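You operate a simulated robot arm through the tools that you are given. There is no shell and no other tool. Be economical: measure what you need, move in short steps, check, and stop when the job is done.

The job below is to be done with a simulated robot arm. You get a single attempt, and the scene is never put back.

JOB
Lift the blue egg cup out, let the suds drain and rinse the sink.
Fine: cup into the dish rack, stopper on the steel counter; swing the spout to the middle; tap off.

The check looks at the end state, three seconds after you hand in, the way a careful person would. Anything else that was tipped, shoved, dropped, spilled or broken makes it a failure. Lids that push on must go on centred and level and be pressed home; caps that screw on are set level and turned clockwise until they are tight.

ROBOT AND FRAMES
A 6-joint arm with a two-finger parallel gripper, fixed in place. Base frame: the origin is at the foot of the arm, x ahead of it, y to its left, z up. Readings come in cm, degrees, newtons and seconds.
With the tool pointing down near the work surface it reaches from about 32 to 80 cm from the base axis. Its first joint turns from -166.0 to 166.0 degrees. Payload 3.91 kg.
Tool frame: the origin (TCP) lies between the finger pads and is the grasp point; the fingertips stand 3 cm ahead of it; z points along the fingers, y is the line along which they close. Largest opening 11 cm; finger width 2, thickness 1; the body of the gripper, 4.8 by 11.2 cm, starts 5.5 cm behind the TCP.
Orientation is that of the tool frame in the base frame, as a unit quaternion [x, y, z, w]. With the fingers straight down and closing along the base's y, the tool's x points along the base's -x, its y along +y and its z along -z.

CONTROLS
- The arm moves only by the tool drive_tool. Its argument "steps" is a list of rows, each an object (a shift or turn left out is 0, a gripper value left out holds the last) with "rotation": the turn, a rotation vector about the base's x, y, z in degrees, a list of three; "travel": the shift along the base's x, y, z in cm, a list of three; "gripper": the closure in counts, from 0 (fully open) to 255 (shut). In form: [{"rotation": [wx, wy, wz], "travel": [tx, ty, tz], "gripper": gripper}, ...]. A call has 1 to 12 rows; each row shifts and turns the commanded pose from where the row before left it. Rows are played at 5 a second. More than 5 cm and 8.6 degrees between two rows, or a gripper value outside its range, and nothing of the call is played. Where a pose cannot be reached the arm comes as near as it can. A force on the tool above 40 N (or 10 N above the force at the start of the call, whichever is more), or a blocked arm, ends the call early, and 0.2 s more pass. The fingers move at their own pace (about 4.5 cm/s each) and stop on an object; they squeeze with about 22 N. The grip force told is the motor's: it shows also when the fingers shut on nothing. Time passes only in rows, and 0.2 s behind the last, so rows that do not move let the fingers close. The reply holds the time, the measured pose of the TCP, the force on the tool along the base axes, the opening and the grip force, in the units named above and with some noise, and new pictures: "pictures" is both (left out), scene, wrist or none.
- Cameras (640 x 400 px; columns grow to the right, rows downward): "scene" is fixed at [21.83, 50.09, 166.34]; the picture's right is [-0.73, -0.68, 0.00], its down [-0.53, 0.57, -0.63] and it looks along [0.43, -0.46, -0.78] (base axes); focal length 316 px, centre (320, 200). "wrist" rides on the gripper at [7.7, 0.7, -11.5] in the tool frame; the picture's right is [-0.09, 1.00, 0.00], its down [-0.80, -0.07, -0.59] and it looks along [-0.59, -0.05, 0.80] (tool axes); focal length 270 px, centre (320, 200). There is no depth. A picture from a camera that has moved, and an enlarged one, comes with that camera's place and axes in the base frame and with its lens.
- lift_body(by): slides the trunk up (or, below 0, down) by that many cm; the arm rides with it, the base frame stays. It gives what a move gives, with no picture.
- inspect(camera, box): a new picture of the part [left, top, right, bottom] of that camera's present view, enlarged. The clock stands still meanwhile.
- job_done(): hands the job in; it is judged then, once.

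Work in short steps. Places have to be worked out from the pictures, the camera data and where the tool is seen: move nearer, look again, correct. Check each grasp and each placing, and mend what went wrong. You have 120 turns and 170 pictures in all, those below and enlarged ones among them. Open the gripper and draw the arm clear of the work before you hand the job in, unless the task says otherwise; then end with one line.

The tools are called after "Emit:" as a command line: name --argument value ..., lists and objects as JSON in quotes. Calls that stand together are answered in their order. drive_tool: Moves the arm, as the interface text tells. Its arguments: {"type":"object","properties":{"steps":{"type":"array","items":{"type":"object","properties":{"rotation":{"type":"array","items":{"type":"number"}},"travel":{"type":"array","items":{"type":"number"}},"gripper":{"type":"number"}}}},"pictures":{"type":"string","enum":["both","scene","wrist","none"]}},"required":["steps"]} The other tools are called the same way: lift_body (by) slides the trunk up or down; inspect (camera, box) takes an enlarged picture of a part of a camera's view; job_done () hands the job in.

At the start:

```text
time_s: 0.0
position: [46.78, 9.63, 133.11]
orientation: [0.0, 1.0, 0.0, -0.001]
wrist_force: [0.6, -1.0, -0.4]
width: 11.01
finger_force: 0.1
trunk travel left (down, up): [-57.5, 3.5]
```

scene: 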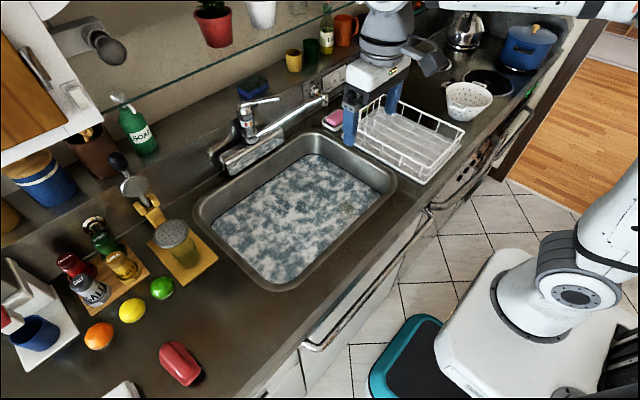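
wrist: 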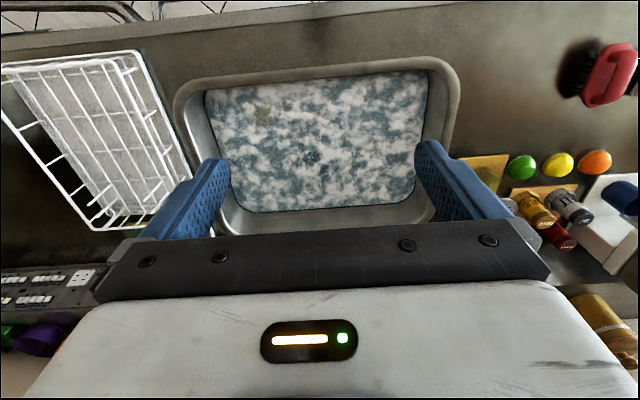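

The sink is full of suds, with the cup and stopper hidden in it; I take enlarged looks at the sink and the tap.

Emit:
inspect --camera "scene" --box '[190, 130, 400, 290]'

Emit:
inspect --camera "scene" --box '[200, 60, 360, 180]'

Emit:
inspect --camera "wrist" --box '[170, 50, 470, 240]'

```text
2.50 times, centred on (295, 210) of scene
camera zoom: at [21.83, 50.09, 166.34], right [-0.73, -0.68, 0.0], down [-0.53, 0.57, -0.63], along [0.43, -0.46, -0.78], focal length 789 px, centre (382, 175)
```

zoom: 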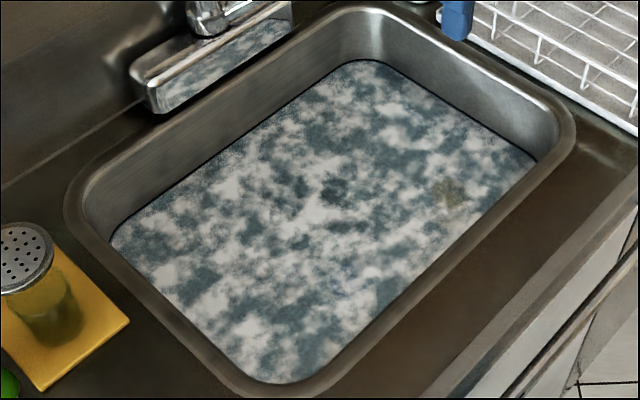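

```text
3.33 times, centred on (280, 120) of scene
camera zoom: at [21.83, 50.09, 166.34], right [-0.73, -0.68, 0.0], down [-0.53, 0.57, -0.63], along [0.43, -0.46, -0.78], focal length 1052 px, centre (453, 467)
```

zoom: 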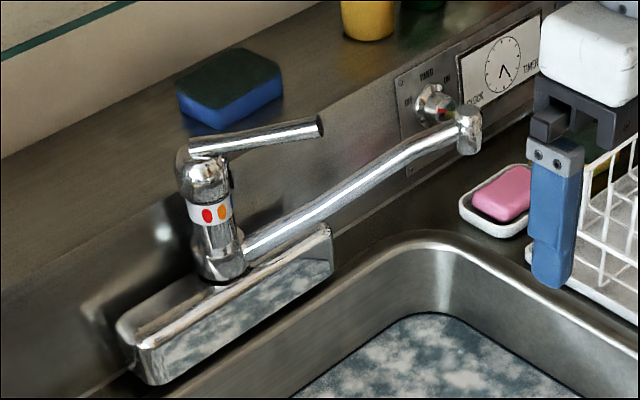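

```text
2.11 times, centred on (320, 145) of wrist
camera zoom: at [39.01, 10.33, 144.55], right [0.09, 1.0, 0.0], down [0.8, -0.07, 0.59], along [0.59, -0.05, -0.8], focal length 569 px, centre (320, 316)
```

zoom: 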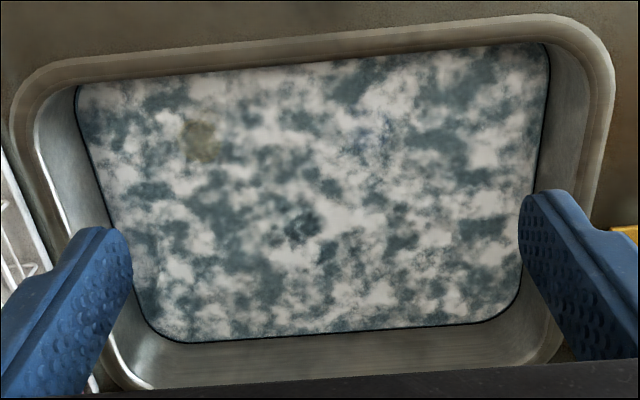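

The suds seem to lie at about z = 80; there is a dark spot near (72, 5), a brown one near (60, -5) and bluish specks near (63, 15). I look at them closer.

Emit:
inspect --camera "wrist" --box '[300, 80, 396, 140]'

Emit:
inspect --camera "scene" --box '[240, 170, 368, 250]'

Emit:
inspect --camera "wrist" --box '[230, 90, 326, 170]'

Emit:
inspect --camera "scene" --box '[340, 60, 480, 190]'

```text
6.67 times, centred on (348, 110) of wrist
camera zoom: at [39.01, 10.33, 144.55], right [0.09, 1.0, 0.0], down [0.8, -0.07, 0.59], along [0.59, -0.05, -0.8], focal length 1802 px, centre (133, 800)
```

zoom: 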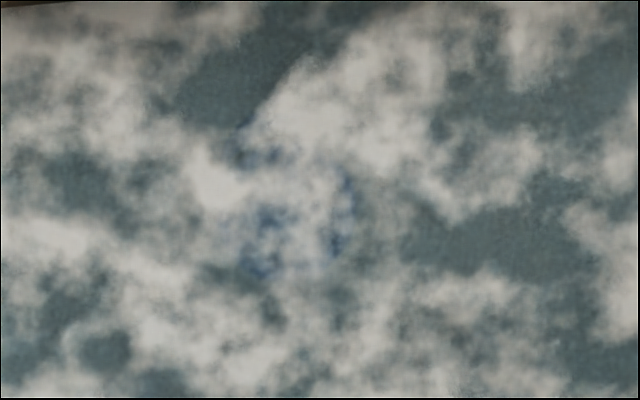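

```text
5.00 times, centred on (304, 210) of scene
camera zoom: at [21.83, 50.09, 166.34], right [-0.73, -0.68, 0.0], down [-0.53, 0.57, -0.63], along [0.43, -0.46, -0.78], focal length 1578 px, centre (400, 150)
```

zoom: 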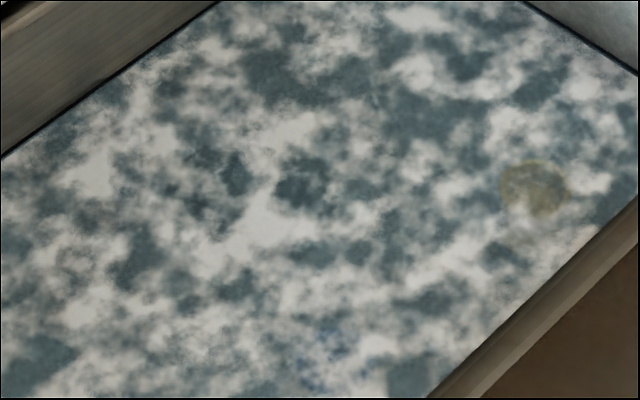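

```text
5.00 times, centred on (278, 130) of wrist
camera zoom: at [39.01, 10.33, 144.55], right [0.09, 1.0, 0.0], down [0.8, -0.07, 0.59], along [0.59, -0.05, -0.8], focal length 1351 px, centre (530, 550)
```

zoom: 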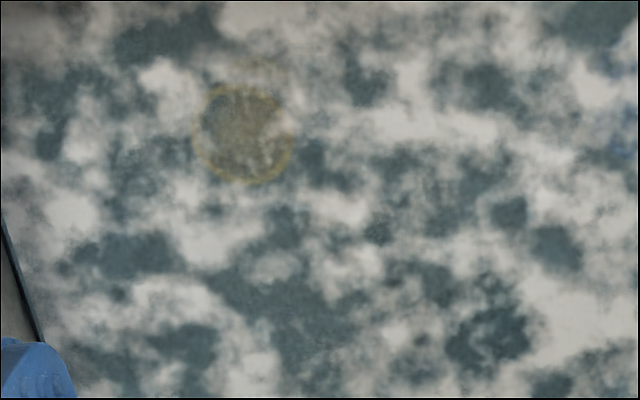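

```text
3.08 times, centred on (410, 125) of scene
camera zoom: at [21.83, 50.09, 166.34], right [-0.73, -0.68, 0.0], down [-0.53, 0.57, -0.63], along [0.43, -0.46, -0.78], focal length 971 px, centre (43, 431)
```

zoom: 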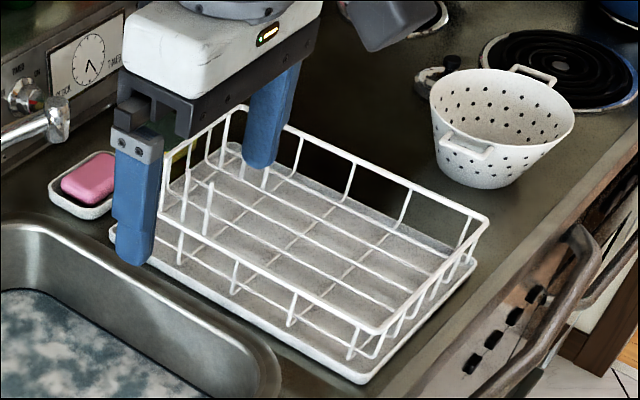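

The brownish spot is a ring about 5 cm across and the blue specks are a ring about 4 cm across. I lower the arm above the counter's front to look from nearer.

Emit:
drive_tool --steps '[{"travel": [0, -0.5, -4.5]}, {"travel": [0, -0.5, -4.5]}, {"travel": [0, -0.5, -4.5]}, {"travel": [0, -0.5, -4.5]}, {"travel": [0, -0.5, -4.5]}, {"travel": [0, 0, -4.5]}, {"travel": [0, 0, -3]}]'

```text
time_s: 1.6
position: [46.72, 7.21, 103.06]
orientation: [0.0, 1.0, -0.001, 0.0]
wrist_force: [0.3, -0.1, -0.3]
width: 11.0
finger_force: 0.1
trunk travel left (down, up): [-57.5, 3.5]
camera wrist: at [38.93, 7.78, 114.41], right [0.09, 1.0, 0.0], down [0.8, -0.07, 0.59], along [0.59, -0.05, -0.8], focal length 270 px, centre (320, 200)
```

scene: 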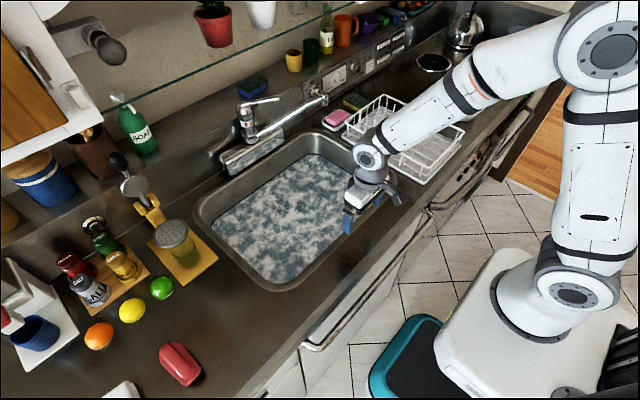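
wrist: 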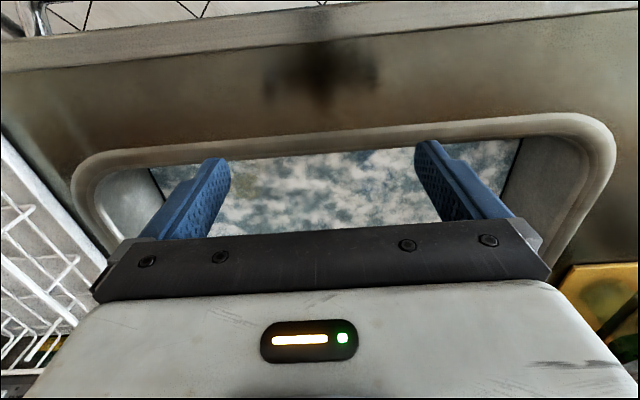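

The fingers hide the middle; I move out over the sink so the camera looks down at the suds.

Emit:
drive_tool --steps '[{"travel": [4.5, 0, 0]}, {"travel": [4.5, 0, 0]}, {"travel": [4, 0, 0]}]'

```text
time_s: 2.4
position: [60.07, 7.37, 103.03]
orientation: [0.0, 1.0, 0.0, -0.001]
wrist_force: [-0.6, 0.2, -0.6]
width: 11.0
finger_force: 0.2
trunk travel left (down, up): [-57.5, 3.5]
camera wrist: at [52.26, 7.95, 114.56], right [0.09, 1.0, 0.0], down [0.8, -0.07, 0.59], along [0.59, -0.05, -0.8], focal length 270 px, centre (320, 200)
```

scene: 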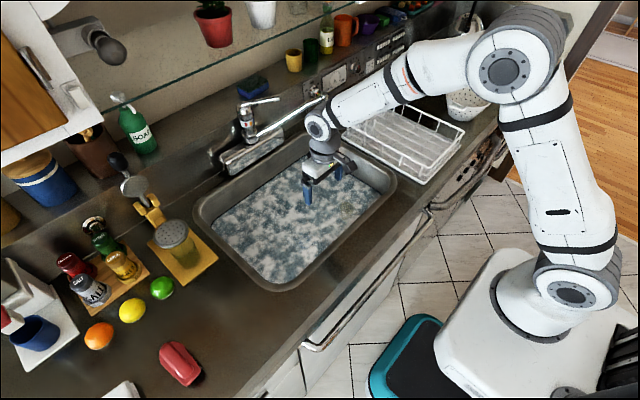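
wrist: 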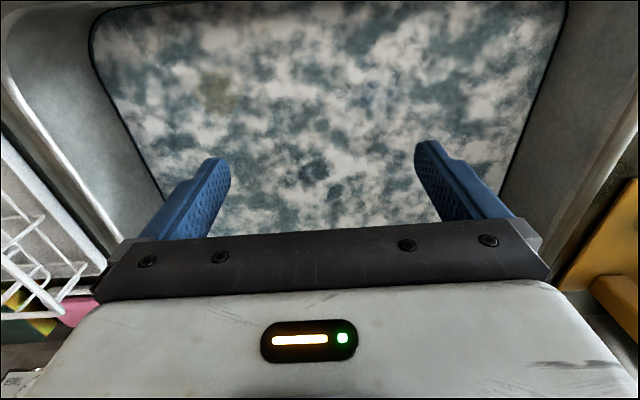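

Emit:
inspect --camera "wrist" --box '[160, 40, 288, 130]'

Emit:
inspect --camera "wrist" --box '[310, 40, 438, 130]'

Emit:
inspect --camera "wrist" --box '[230, 120, 390, 230]'

```text
4.44 times, centred on (224, 85) of wrist
camera zoom: at [52.26, 7.95, 114.56], right [0.09, 1.0, 0.0], down [0.8, -0.07, 0.59], along [0.59, -0.05, -0.8], focal length 1201 px, centre (747, 711)
```

zoom: 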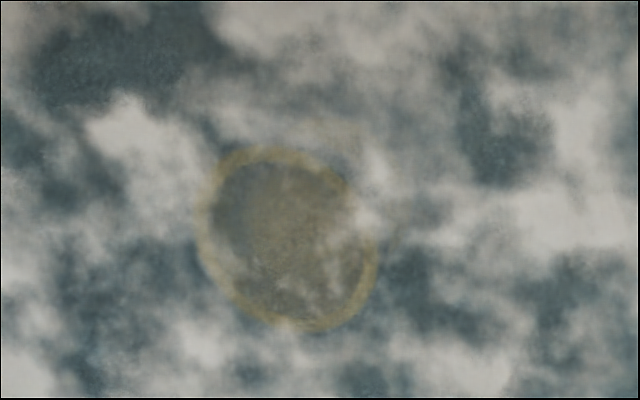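

```text
4.44 times, centred on (374, 85) of wrist
camera zoom: at [52.26, 7.95, 114.56], right [0.09, 1.0, 0.0], down [0.8, -0.07, 0.59], along [0.59, -0.05, -0.8], focal length 1201 px, centre (80, 711)
```

zoom: 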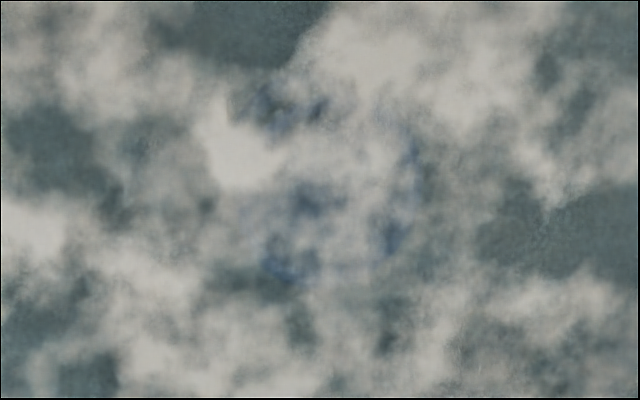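

```text
3.64 times, centred on (310, 175) of wrist
camera zoom: at [52.26, 7.95, 114.56], right [0.09, 1.0, 0.0], down [0.8, -0.07, 0.59], along [0.59, -0.05, -0.8], focal length 983 px, centre (356, 291)
```

zoom: 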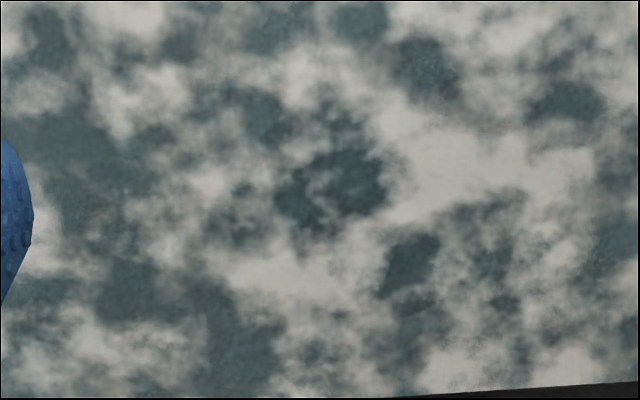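

The yellow ring is a see-through glass near (60.5, -5.7), which I must leave untouched; the blue cup's rim is near (61, 14.3) at about z = 79. I move above the cup and check.

Emit:
drive_tool --steps '[{"travel": [0.5, 3.5, -3]}, {"travel": [0.5, 3.4, -3]}, {"travel": [0, 0, -3]}]'

Emit:
inspect --camera "wrist" --box '[240, 20, 400, 220]'

```text
time_s: 3.2
position: [60.86, 14.28, 93.94]
orientation: [0.0, 1.0, 0.0, 0.0]
wrist_force: [-0.2, -1.2, 1.0]
width: 11.0
finger_force: 0.1
trunk travel left (down, up): [-57.5, 3.5]
camera wrist: at [53.19, 14.84, 105.36], right [0.09, 1.0, 0.0], down [0.8, -0.07, 0.59], along [0.59, -0.05, -0.8], focal length 270 px, centre (320, 200)
```

scene: 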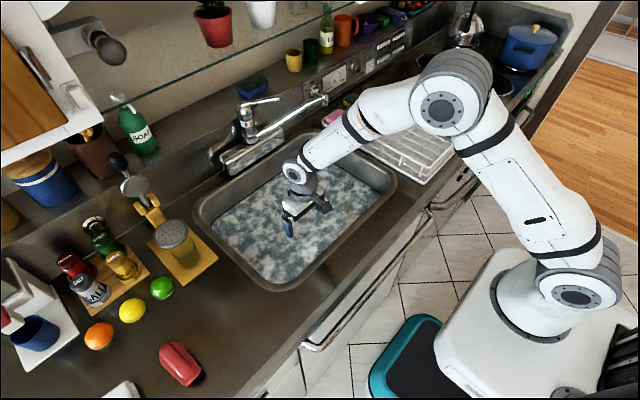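
wrist: 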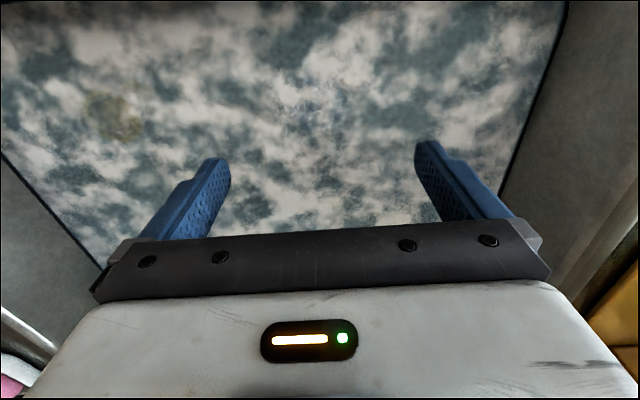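

```text
2.00 times, centred on (320, 120) of wrist
camera zoom: at [53.19, 14.84, 105.36], right [0.09, 1.0, 0.0], down [0.8, -0.07, 0.59], along [0.59, -0.05, -0.8], focal length 541 px, centre (320, 360)
```

zoom: 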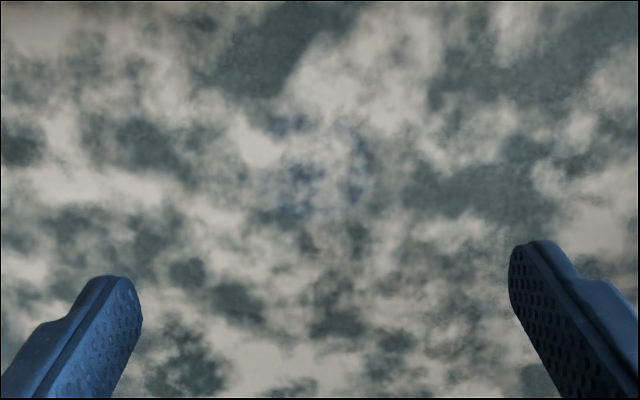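

The cup's ring lies right under the tool at about (61.2, 14.3). I descend around it with the fingers open.

Emit:
drive_tool --steps '[{"travel": [0.3, 0, -4]}, {"travel": [0, 0, -4]}, {"travel": [0, 0, -3]}, {"travel": [0, 0, -2]}, {"travel": [0, 0, -1.5]}, {"travel": [0, 0, -1.5]}]'

```text
time_s: 4.6
position: [61.36, 14.01, 78.28]
orientation: [0.001, 1.0, 0.001, 0.003]
wrist_force: [11.4, 0.8, 22.7]
width: 10.99
finger_force: 0.1
trunk travel left (down, up): [-57.5, 3.5]
camera wrist: at [53.55, 14.72, 89.78], right [0.09, 1.0, 0.0], down [0.8, -0.07, 0.6], along [0.6, -0.05, -0.8], focal length 270 px, centre (320, 200)
```

scene: 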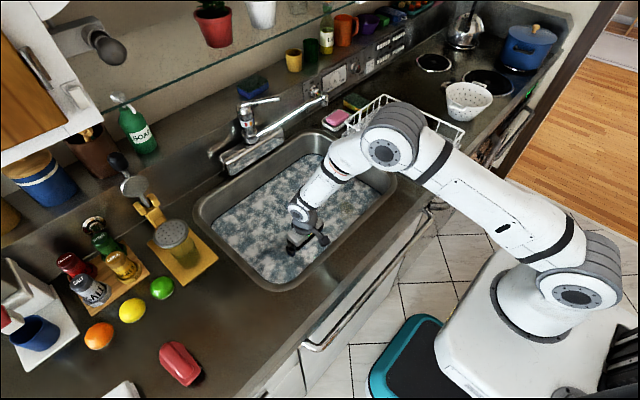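
wrist: 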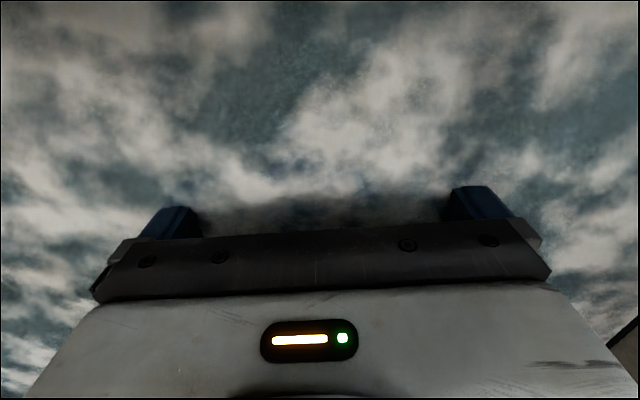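

There is a contact of about 23 N up; I back off 1 cm to see whether it goes away.

Emit:
drive_tool --steps '[{"travel": [0, 0, 1.0]}]' --pictures "none"

```text
time_s: 5.0
position: [60.99, 14.06, 79.12]
orientation: [0.0, 1.0, 0.0, -0.001]
wrist_force: [-0.1, 1.0, -0.1]
width: 10.98
finger_force: 0.0
trunk travel left (down, up): [-57.5, 3.5]
```

The contact is gone. I lower slightly to 78.7 and close the fingers.

Emit:
drive_tool --steps '[{"travel": [0.1, 0.1, -0.4]}, {"gripper": 90}, {"gripper": 160}, {"gripper": 200}, {"gripper": 200}, {"gripper": 200}]'

```text
time_s: 6.4
position: [61.12, 14.32, 78.62]
orientation: [0.0, 1.0, 0.0, 0.001]
wrist_force: [0.5, 0.2, -0.3]
width: 4.84
finger_force: 22.0
trunk travel left (down, up): [-57.5, 3.5]
camera wrist: at [53.51, 14.85, 90.13], right [0.09, 1.0, 0.0], down [0.8, -0.07, 0.59], along [0.59, -0.05, -0.8], focal length 270 px, centre (320, 200)
```

scene: 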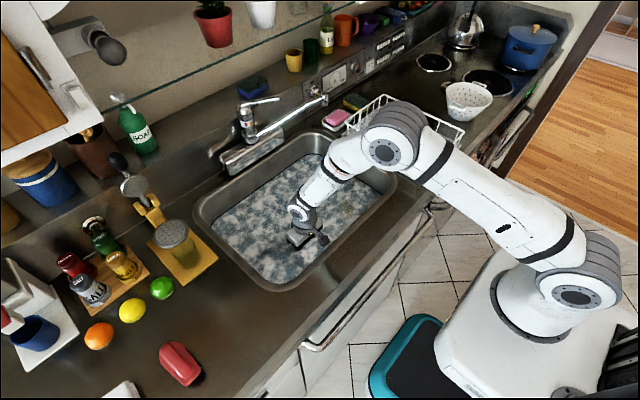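
wrist: 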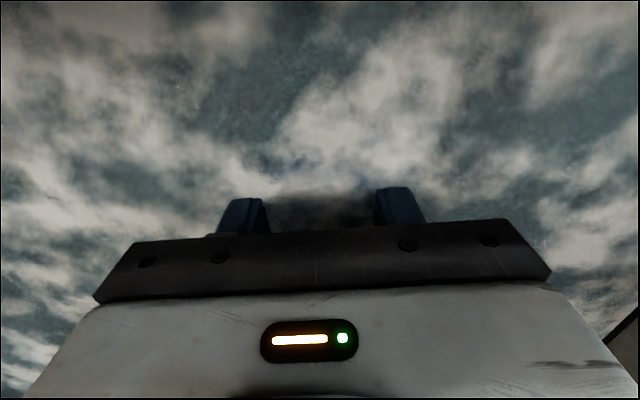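

The fingers stopped at 4.84 cm with full grip force, so something cup-sized is held. I lift it straight up.

Emit:
drive_tool --steps '[{"travel": [0, 0, 1]}, {"travel": [0, 0, 2]}, {"travel": [0, 0, 3]}, {"travel": [0, 0, 4]}, {"travel": [0, 0, 4]}, {"travel": [0, 0, 4]}, {"travel": [0, 0, 4]}, {"travel": [0, 0, 2]}]'

```text
time_s: 8.2
position: [61.35, 14.21, 102.72]
orientation: [0.0, 1.0, 0.001, 0.001]
wrist_force: [0.1, 0.1, 0.0]
width: 4.84
finger_force: 21.7
trunk travel left (down, up): [-57.5, 3.5]
camera wrist: at [53.52, 14.86, 114.14], right [0.09, 1.0, 0.0], down [0.8, -0.07, 0.59], along [0.59, -0.05, -0.8], focal length 270 px, centre (320, 200)
```

scene: 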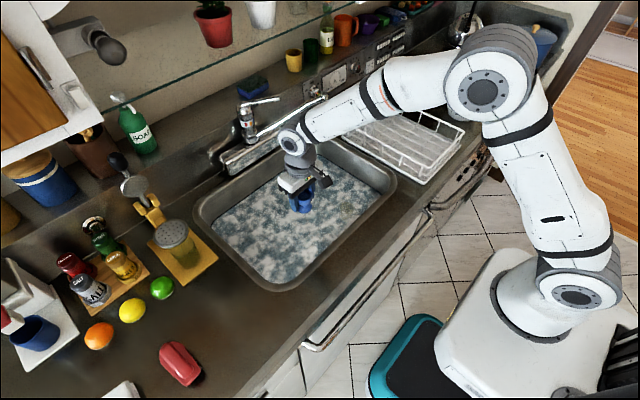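
wrist: 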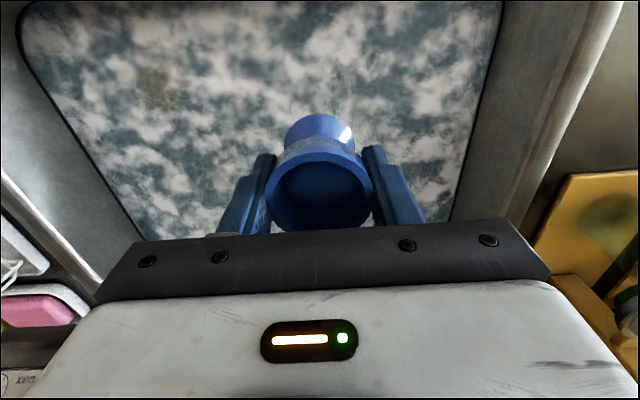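

The cup is held upright. I carry it at height over to the rack, which I judge to span x 44–78, y -23 to -48.

Emit:
drive_tool --steps '[{"travel": [0, -2, 4]}, {"travel": [-0.5, -4.5, 1]}, {"travel": [-0.5, -4.9, 0]}, {"travel": [-0.5, -4.9, 0]}, {"travel": [-0.5, -4.9, 0]}, {"travel": [-0.5, -4.9, 0]}, {"travel": [-0.5, -4.9, 0]}, {"travel": [-0.5, -4.9, 0]}, {"travel": [-0.5, -4.9, 0]}, {"travel": [-0.5, -4.9, 0]}, {"travel": [0, -4, 0]}]'

```text
time_s: 10.6
position: [56.74, -35.82, 107.82]
orientation: [0.0, 1.0, 0.0, 0.0]
wrist_force: [1.0, 0.2, -0.4]
width: 4.82
finger_force: 22.4
trunk travel left (down, up): [-57.5, 3.5]
camera wrist: at [48.95, -35.09, 119.23], right [0.09, 1.0, 0.0], down [0.8, -0.07, 0.59], along [0.59, -0.05, -0.8], focal length 270 px, centre (320, 200)
```

scene: 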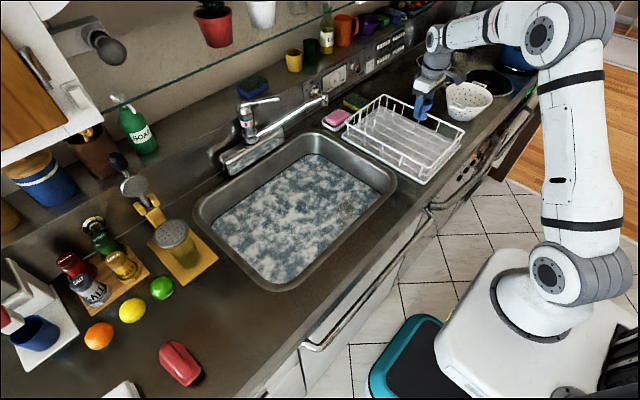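
wrist: 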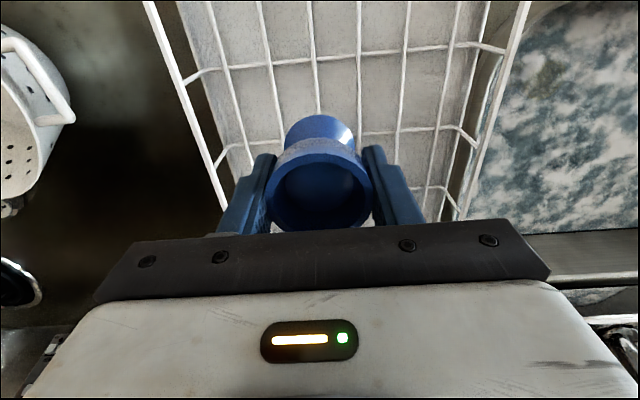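

I look closer at the rack floor's wires to choose where the foot can stand.

Emit:
inspect --camera "wrist" --box '[180, 0, 500, 200]'

Emit:
inspect --camera "scene" --box '[340, 70, 480, 190]'

```text
2.00 times, centred on (340, 100) of wrist
camera zoom: at [48.95, -35.09, 119.23], right [0.09, 1.0, 0.0], down [0.8, -0.07, 0.59], along [0.59, -0.05, -0.8], focal length 541 px, centre (280, 400)
```

zoom: 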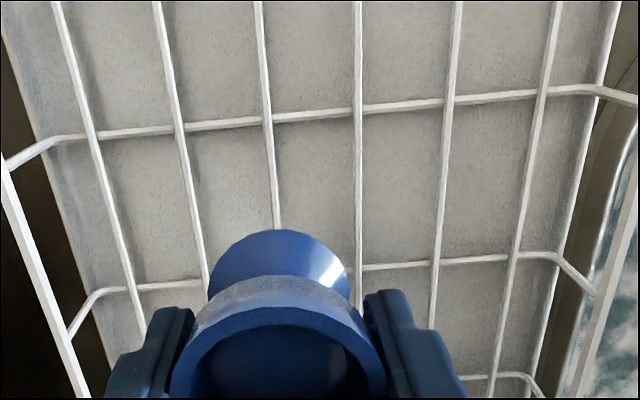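

```text
3.33 times, centred on (410, 130) of scene
camera zoom: at [21.83, 50.09, 166.34], right [-0.73, -0.68, 0.0], down [-0.53, 0.57, -0.63], along [0.43, -0.46, -0.78], focal length 1052 px, centre (20, 433)
```

zoom: 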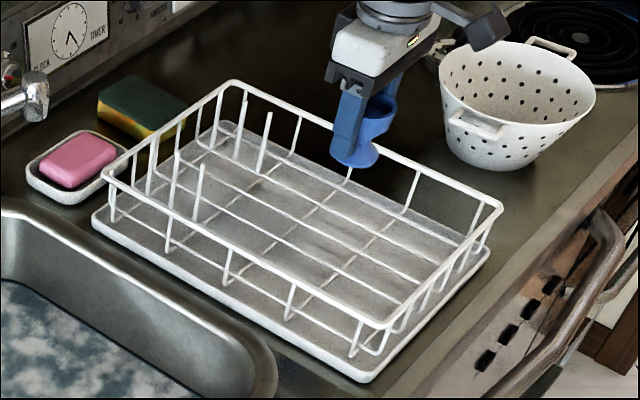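

The floor is a mesh of about 4.4 by 7.8 cm; a crossing lies near (53.3, -36.0), which gives the foot a plus-shaped support. I move over it and descend partway.

Emit:
drive_tool --steps '[{"travel": [-3.4, -0.1, 0]}, {"travel": [0, 0, -4]}, {"travel": [0, 0, -4]}, {"travel": [0, 0, -1]}]'

Emit:
inspect --camera "wrist" --box '[180, 0, 500, 200]'

Emit:
inspect --camera "scene" --box '[360, 70, 480, 190]'

```text
time_s: 11.6
position: [53.32, -35.55, 98.67]
orientation: [-0.001, 1.0, 0.0, 0.0]
wrist_force: [0.0, -0.5, -0.9]
width: 4.83
finger_force: 21.6
trunk travel left (down, up): [-57.5, 3.5]
camera wrist: at [45.52, -34.88, 110.14], right [0.09, 1.0, 0.0], down [0.8, -0.07, 0.59], along [0.59, -0.05, -0.8], focal length 270 px, centre (320, 200)
```

scene: 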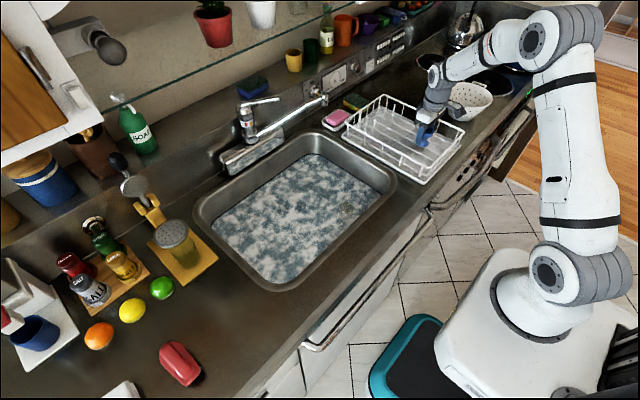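
wrist: 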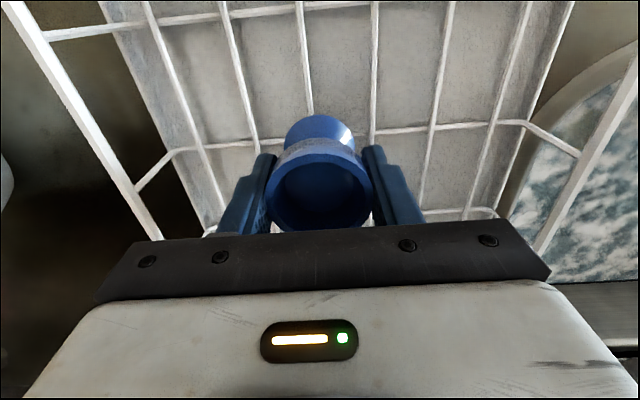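

```text
2.00 times, centred on (340, 100) of wrist
camera zoom: at [45.52, -34.88, 110.14], right [0.09, 1.0, 0.0], down [0.8, -0.07, 0.59], along [0.59, -0.05, -0.8], focal length 541 px, centre (280, 400)
```

zoom: 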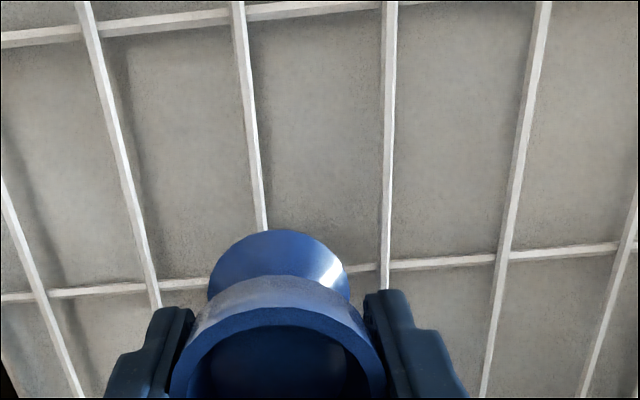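

```text
3.33 times, centred on (420, 130) of scene
camera zoom: at [21.83, 50.09, 166.34], right [-0.73, -0.68, 0.0], down [-0.53, 0.57, -0.63], along [0.43, -0.46, -0.78], focal length 1052 px, centre (-13, 433)
```

zoom: 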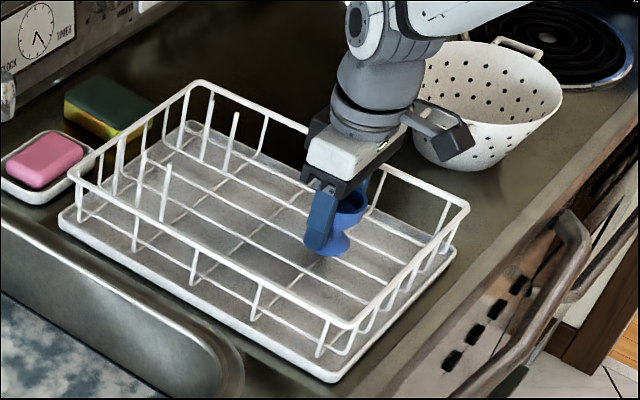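

The wires look to be at about z = 92, crossing near (53.0, -36.1). I shift slightly and go down gently until contact.

Emit:
drive_tool --steps '[{"travel": [-0.2, -0.5, -1]}, {"travel": [0, 0, -1]}, {"travel": [0, 0, -0.5]}]' --pictures "wrist"

Emit:
inspect --camera "scene" --box '[390, 100, 460, 160]'

```text
time_s: 12.5
position: [53.33, -36.2, 96.97]
orientation: [0.0, 1.0, -0.005, 0.007]
wrist_force: [0.3, 0.5, 18.4]
width: 4.85
finger_force: 21.9
trunk travel left (down, up): [-57.5, 3.5]
stopped in row 3: the force on the tool passed its limit (the readings are from after the stop); the commanded pose is now the measured one
camera wrist: at [45.35, -35.48, 108.31], right [0.09, 1.0, -0.01], down [0.79, -0.07, 0.6], along [0.6, -0.06, -0.8], focal length 270 px, centre (320, 200)
```

wrist: 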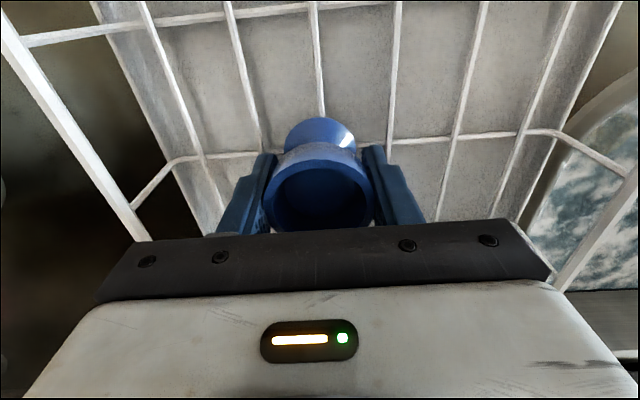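

```text
6.67 times, centred on (425, 130) of scene
camera zoom: at [21.83, 50.09, 166.34], right [-0.73, -0.68, 0.0], down [-0.53, 0.57, -0.63], along [0.43, -0.46, -0.78], focal length 2104 px, centre (-380, 667)
```

zoom: 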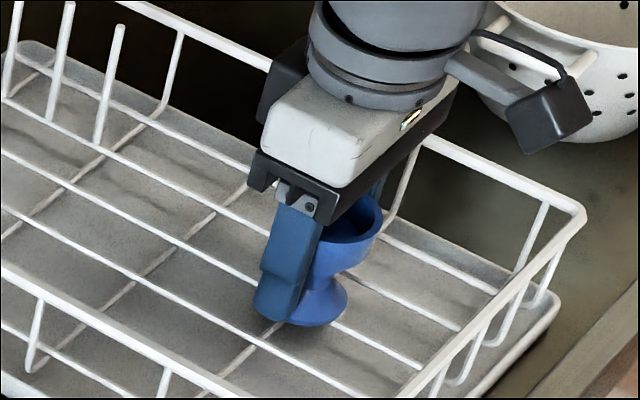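

The foot rests on the wire crossing (18 N up). I ease the push and open the fingers a little.

Emit:
drive_tool --steps '[{"travel": [0, 0, 0.2]}, {"gripper": 125}, {"gripper": 100}, {"gripper": 100}]' --pictures "wrist"

Emit:
inspect --camera "scene" --box '[390, 100, 460, 160]'

```text
time_s: 13.5
position: [53.27, -36.3, 96.84]
orientation: [0.0, 1.0, -0.002, 0.003]
wrist_force: [0.2, -0.2, 0.1]
width: 6.63
finger_force: 0.1
trunk travel left (down, up): [-57.5, 3.5]
camera wrist: at [45.4, -35.55, 108.23], right [0.09, 1.0, 0.0], down [0.8, -0.07, 0.6], along [0.6, -0.06, -0.8], focal length 270 px, centre (320, 200)
```

wrist: 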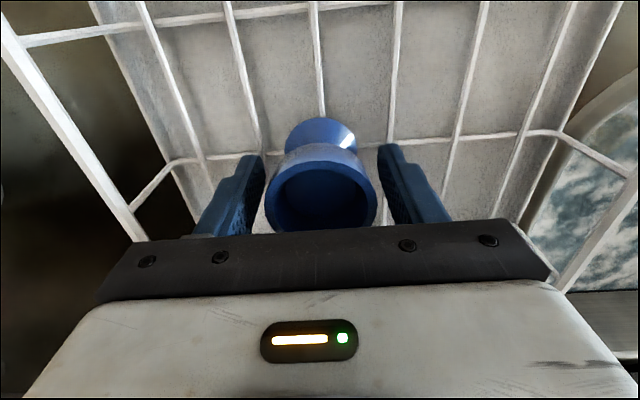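

```text
6.67 times, centred on (425, 130) of scene
camera zoom: at [21.83, 50.09, 166.34], right [-0.73, -0.68, 0.0], down [-0.53, 0.57, -0.63], along [0.43, -0.46, -0.78], focal length 2104 px, centre (-380, 667)
```

zoom: 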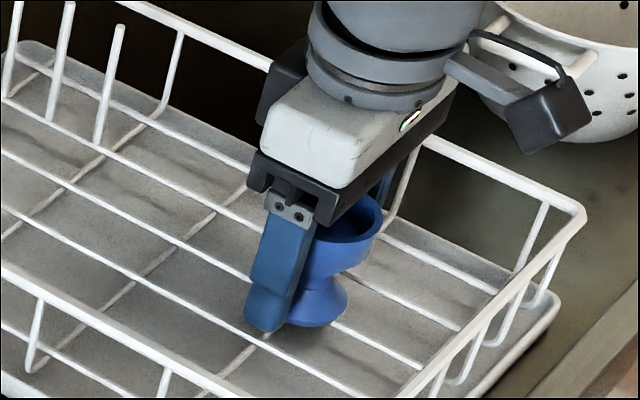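

The cup stands upright on its own. I draw the fingers straight up.

Emit:
drive_tool --steps '[{"travel": [0, 0, 0.7]}, {"travel": [0, 0, 1.5]}, {"travel": [0, 0, 3]}, {"travel": [0, 0, 4]}, {"travel": [0, 0, 4]}]'

Emit:
inspect --camera "scene" --box '[380, 90, 470, 170]'

```text
time_s: 14.7
position: [53.16, -36.28, 110.04]
orientation: [0.0, 1.0, -0.002, 0.004]
wrist_force: [-0.7, 0.1, 1.4]
width: 6.66
finger_force: 0.0
trunk travel left (down, up): [-57.5, 3.5]
camera wrist: at [45.35, -35.56, 121.42], right [0.09, 1.0, -0.01], down [0.8, -0.07, 0.6], along [0.6, -0.06, -0.8], focal length 270 px, centre (320, 200)
```

scene: 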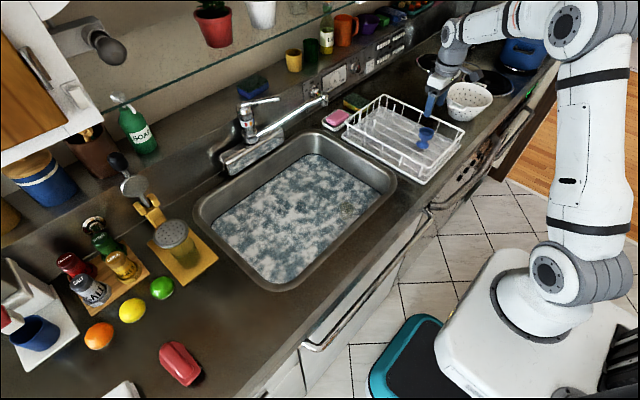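
wrist: 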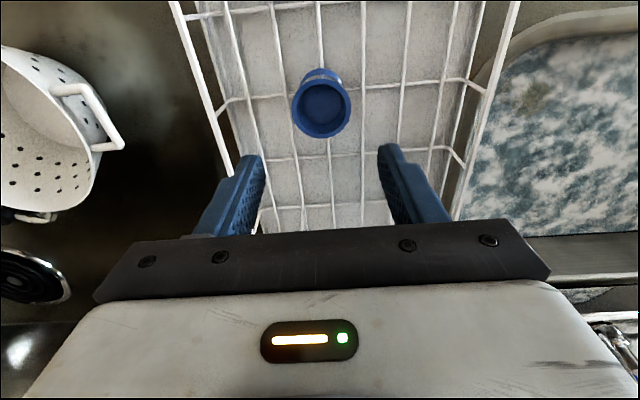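

```text
5.00 times, centred on (425, 130) of scene
camera zoom: at [21.83, 50.09, 166.34], right [-0.73, -0.68, 0.0], down [-0.53, 0.57, -0.63], along [0.43, -0.46, -0.78], focal length 1578 px, centre (-205, 550)
```

zoom: 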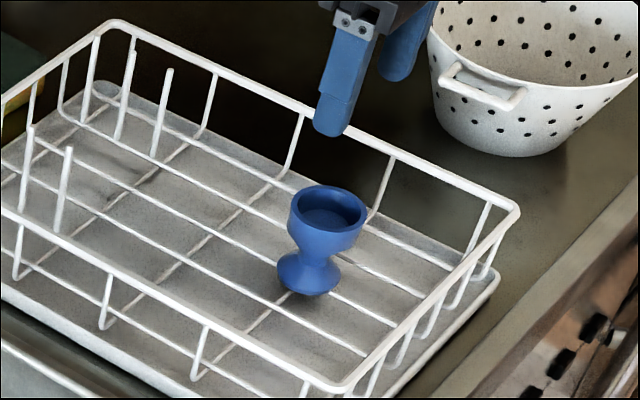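

The cup is in the rack, upright. Now I find the drain stopper: I go back over the sink's middle to look down through the suds.

Emit:
drive_tool --steps '[{"travel": [1, 4.5, 0.3], "gripper": 60}, {"travel": [1.5, 4.5, 0]}, {"travel": [1.5, 4.5, 0]}, {"travel": [1.5, 4.5, 0]}, {"travel": [1.5, 4.5, 0]}, {"travel": [1.5, 4.5, 0]}, {"travel": [1.5, 4.5, 0]}, {"travel": [1.5, 4.5, 0]}, {"travel": [1.5, 4.5, 0]}, {"travel": [1.5, 3.5, 0]}]'

Emit:
inspect --camera "wrist" --box '[220, 0, 420, 125]'

Emit:
inspect --camera "wrist" --box '[220, 100, 420, 225]'

```text
time_s: 16.9
position: [67.7, 7.81, 110.31]
orientation: [0.001, 1.0, -0.003, 0.004]
wrist_force: [0.6, 0.2, 0.3]
width: 8.42
finger_force: 0.0
trunk travel left (down, up): [-57.5, 3.5]
camera wrist: at [59.84, 8.53, 121.65], right [0.09, 1.0, -0.01], down [0.8, -0.07, 0.6], along [0.6, -0.06, -0.8], focal length 270 px, centre (320, 200)
```

scene: 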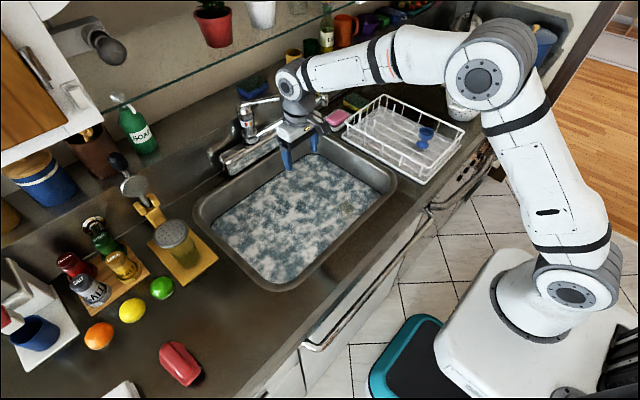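
wrist: 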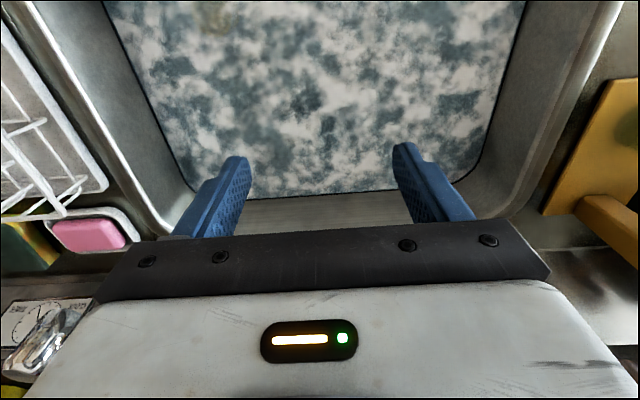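

```text
3.20 times, centred on (320, 62) of wrist
camera zoom: at [59.84, 8.53, 121.65], right [0.09, 1.0, -0.01], down [0.8, -0.07, 0.6], along [0.6, -0.06, -0.8], focal length 865 px, centre (320, 640)
```

zoom: 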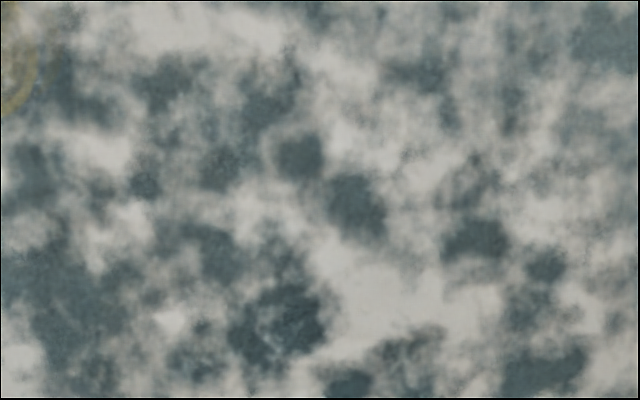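

```text
3.20 times, centred on (320, 162) of wrist
camera zoom: at [59.84, 8.53, 121.65], right [0.09, 1.0, -0.01], down [0.8, -0.07, 0.6], along [0.6, -0.06, -0.8], focal length 865 px, centre (320, 320)
```

zoom: 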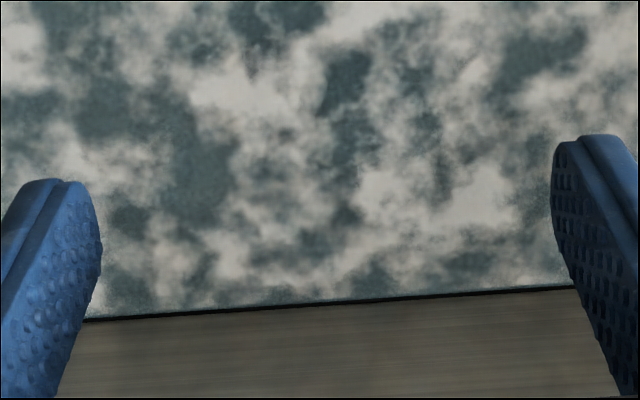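

No stopper is clearly visible; a darker round blot lies near the sink's centre (72, 5). I lower the camera for a nearer look.

Emit:
drive_tool --steps '[{"travel": [1, -0.5, -4], "gripper": 0}, {"travel": [1, -0.5, -4]}, {"travel": [1, 0, -4]}, {"travel": [0, 0, -4]}]' --pictures "scene"

Emit:
inspect --camera "wrist" --box '[180, 0, 460, 175]'

```text
time_s: 17.9
position: [70.8, 6.76, 94.36]
orientation: [0.0, 1.0, -0.002, 0.004]
wrist_force: [0.6, 0.4, -0.7]
width: 11.0
finger_force: 0.0
trunk travel left (down, up): [-57.5, 3.5]
```

scene: 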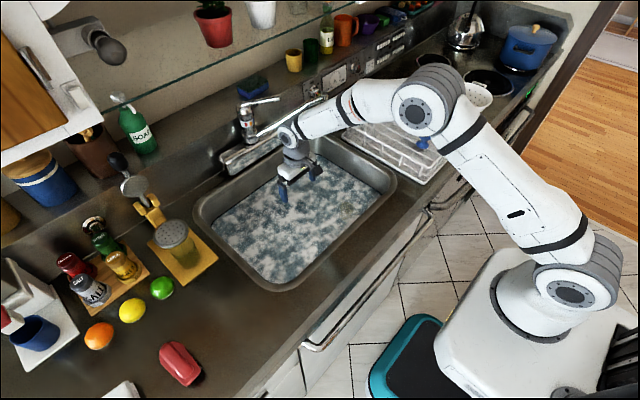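

```text
2.29 times, centred on (320, 88) of wrist
camera zoom: at [62.99, 7.48, 105.65], right [0.09, 1.0, -0.01], down [0.8, -0.07, 0.6], along [0.6, -0.06, -0.8], focal length 618 px, centre (320, 457)
```

zoom: 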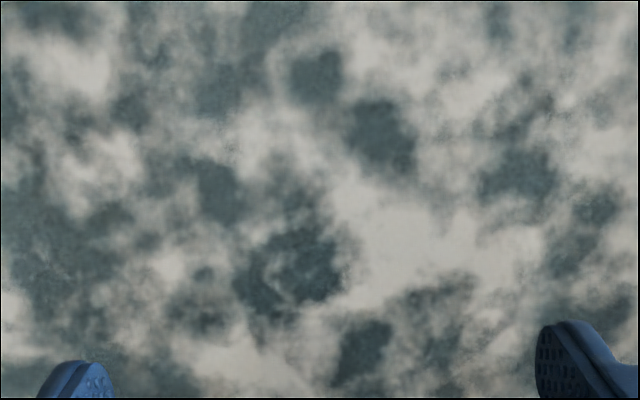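

A darker, speckled patch sits around (71.5, 5.4). I feel for it: lower the open fingers around it to a fingertip height of about 77 and close.

Emit:
drive_tool --steps '[{"travel": [0.7, -1.3, -4]}, {"travel": [0, 0, -4]}, {"travel": [0, 0, -3]}, {"travel": [0, 0, -2]}, {"travel": [0, 0, -1.2]}]' --pictures "none"

```text
time_s: 19.1
position: [71.53, 5.55, 79.99]
orientation: [0.0, 1.0, -0.002, 0.003]
wrist_force: [1.0, -0.7, -0.2]
width: 11.0
finger_force: 0.0
trunk travel left (down, up): [-57.5, 3.5]
```

Emit:
drive_tool --steps '[{"gripper": 60}, {"gripper": 110}, {"gripper": 150}, {"gripper": 190}, {"gripper": 230}, {"gripper": 255}, {"gripper": 255}, {"gripper": 255}]' --pictures "scene"

```text
time_s: 20.9
position: [71.51, 5.5, 80.1]
orientation: [0.0, 1.0, -0.004, 0.003]
wrist_force: [-0.2, -0.1, -1.4]
width: 0.01
finger_force: 22.1
trunk travel left (down, up): [-57.5, 3.5]
```

scene: 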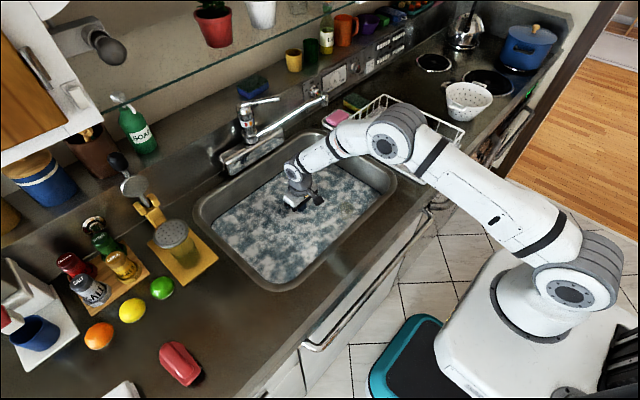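

Nothing between the fingers above z = 77. With the fingers shut I probe downward here to feel the floor or the stopper's top.

Emit:
drive_tool --steps '[{"travel": [0, 0, -0.6]}, {"travel": [0, 0, -0.6]}, {"travel": [0, 0, -0.6]}, {"travel": [0, 0, -0.6]}, {"travel": [0, 0, -0.6]}, {"travel": [0, 0, -0.6]}]' --pictures "none"

```text
time_s: 22.3
position: [71.57, 5.49, 77.42]
orientation: [0.0, 1.0, -0.003, 0.008]
wrist_force: [-16.1, -0.8, 23.6]
width: 0.0
finger_force: 22.1
trunk travel left (down, up): [-57.5, 3.5]
stopped in row 6: the force on the tool passed its limit (the readings are from after the stop); the commanded pose is now the measured one
```

Contact at TCP 77.4 (tip about 74.4). I probe some nearby points to compare heights.

Emit:
drive_tool --steps '[{"travel": [0, 0, 2]}, {"travel": [0, 4, 0]}, {"travel": [0, 0, -0.8]}, {"travel": [0, 0, -0.5]}, {"travel": [0, 0, -0.4]}, {"travel": [0, 0, -0.4]}, {"travel": [0, 0, -0.4]}, {"travel": [0, 0, -0.4]}]' --pictures "none"

```text
time_s: 23.9
position: [71.71, 9.45, 77.54]
orientation: [0.0, 1.0, -0.002, 0.013]
wrist_force: [-14.6, -0.6, 23.2]
width: 0.01
finger_force: 21.7
trunk travel left (down, up): [-57.5, 3.5]
stopped in row 7: the force on the tool passed its limit (the readings are from after the stop); the commanded pose is now the measured one
```

Same height here. I probe on the other side.

Emit:
drive_tool --steps '[{"travel": [0, 0, 2], "rotation": [0, 0, 0]}, {"travel": [-0.3, -4, 0]}, {"travel": [0, -4, 0]}, {"travel": [0, 0, -1]}, {"travel": [0, 0, -0.5]}, {"travel": [0, 0, -0.4]}, {"travel": [0, 0, -0.4]}, {"travel": [0, 0, -0.4]}, {"travel": [0, 0, -0.4]}]' --pictures "none"

```text
time_s: 25.6
position: [71.73, 1.34, 77.5]
orientation: [0.0, 1.0, -0.001, 0.014]
wrist_force: [-16.1, -0.8, 23.5]
width: 0.02
finger_force: 22.1
trunk travel left (down, up): [-57.5, 3.5]
stopped in row 8: the force on the tool passed its limit (the readings are from after the stop); the commanded pose is now the measured one
```

The floor seems flat at TCP 77.5 there, so no stopper on that strip. I level the tool and sweep the shut fingers just above the floor along x at y = 7 to feel for it.

Emit:
drive_tool --steps '[{"travel": [0, 0, 1.5], "rotation": [0, 1.6, 0]}, {"travel": [0, 3, 0]}, {"travel": [0, 2.7, 0]}, {"travel": [0, 0, -0.8]}, {"travel": [1.2, 0, 0]}, {"travel": [1.2, 0, 0]}, {"travel": [1.2, 0, 0]}, {"travel": [1.2, 0, 0]}, {"travel": [1, 0, 0]}]' --pictures "none"

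```text
time_s: 27.5
position: [76.06, 7.06, 78.07]
orientation: [0.0, 1.0, -0.003, -0.009]
wrist_force: [-27.4, 0.2, 15.7]
width: 0.0
finger_force: 21.7
trunk travel left (down, up): [-57.5, 3.5]
stopped in row 9: the force on the tool passed its limit (the readings are from after the stop); the commanded pose is now the measured one
```

A lateral contact of 27 N at x = 76: something stands beyond. I rise, go over it and probe its top.

Emit:
drive_tool --steps '[{"travel": [-0.5, 0, 0.5], "rotation": [0, -0.9, 0]}, {"travel": [0, 0, 2.5]}, {"travel": [3, 0, 0]}, {"travel": [0, 0, -0.7]}, {"travel": [0, 0, -0.5]}, {"travel": [0, 0, -0.5]}, {"travel": [0, 0, -0.5]}, {"travel": [0, 0, -0.5]}, {"travel": [0, 0, -0.5]}]' --pictures "none"

```text
time_s: 28.2
position: [77.78, 7.01, 81.74]
orientation: [0.0, 1.0, -0.003, 0.002]
wrist_force: [-15.5, -6.0, 24.2]
width: 0.01
finger_force: 22.2
trunk travel left (down, up): [-57.5, 3.5]
stopped in row 3: the force on the tool passed its limit (the readings are from after the stop); the commanded pose is now the measured one
```

I am blocked at z = 81.7 as well; I look at what is touching.

Emit:
inspect --camera "scene" --box '[200, 70, 400, 220]'

Emit:
inspect --camera "wrist" --box '[0, 0, 640, 400]'

```text
2.67 times, centred on (300, 145) of scene
camera zoom: at [21.83, 50.09, 166.34], right [-0.73, -0.68, 0.0], down [-0.53, 0.57, -0.63], along [0.43, -0.46, -0.78], focal length 842 px, centre (373, 347)
```

zoom: 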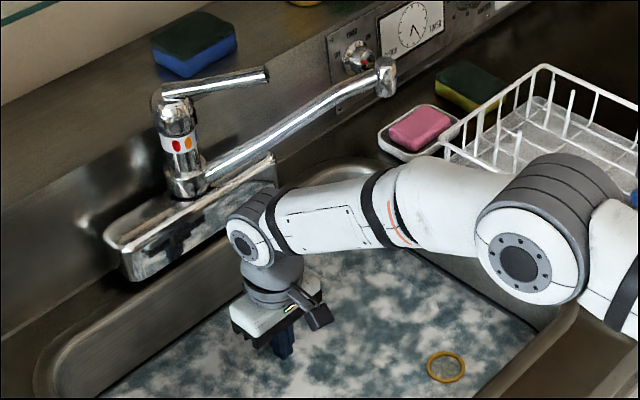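

```text
1.00 times, centred on (320, 200) of wrist
camera zoom: at [70.08, 7.7, 93.12], right [0.09, 1.0, -0.01], down [0.8, -0.07, 0.6], along [0.6, -0.06, -0.8], focal length 270 px, centre (320, 200)
```

zoom: 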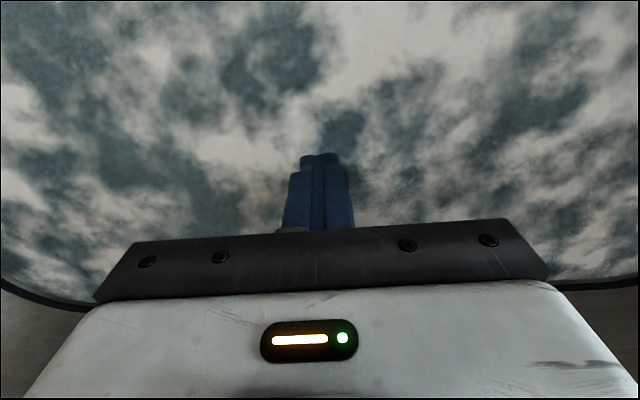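

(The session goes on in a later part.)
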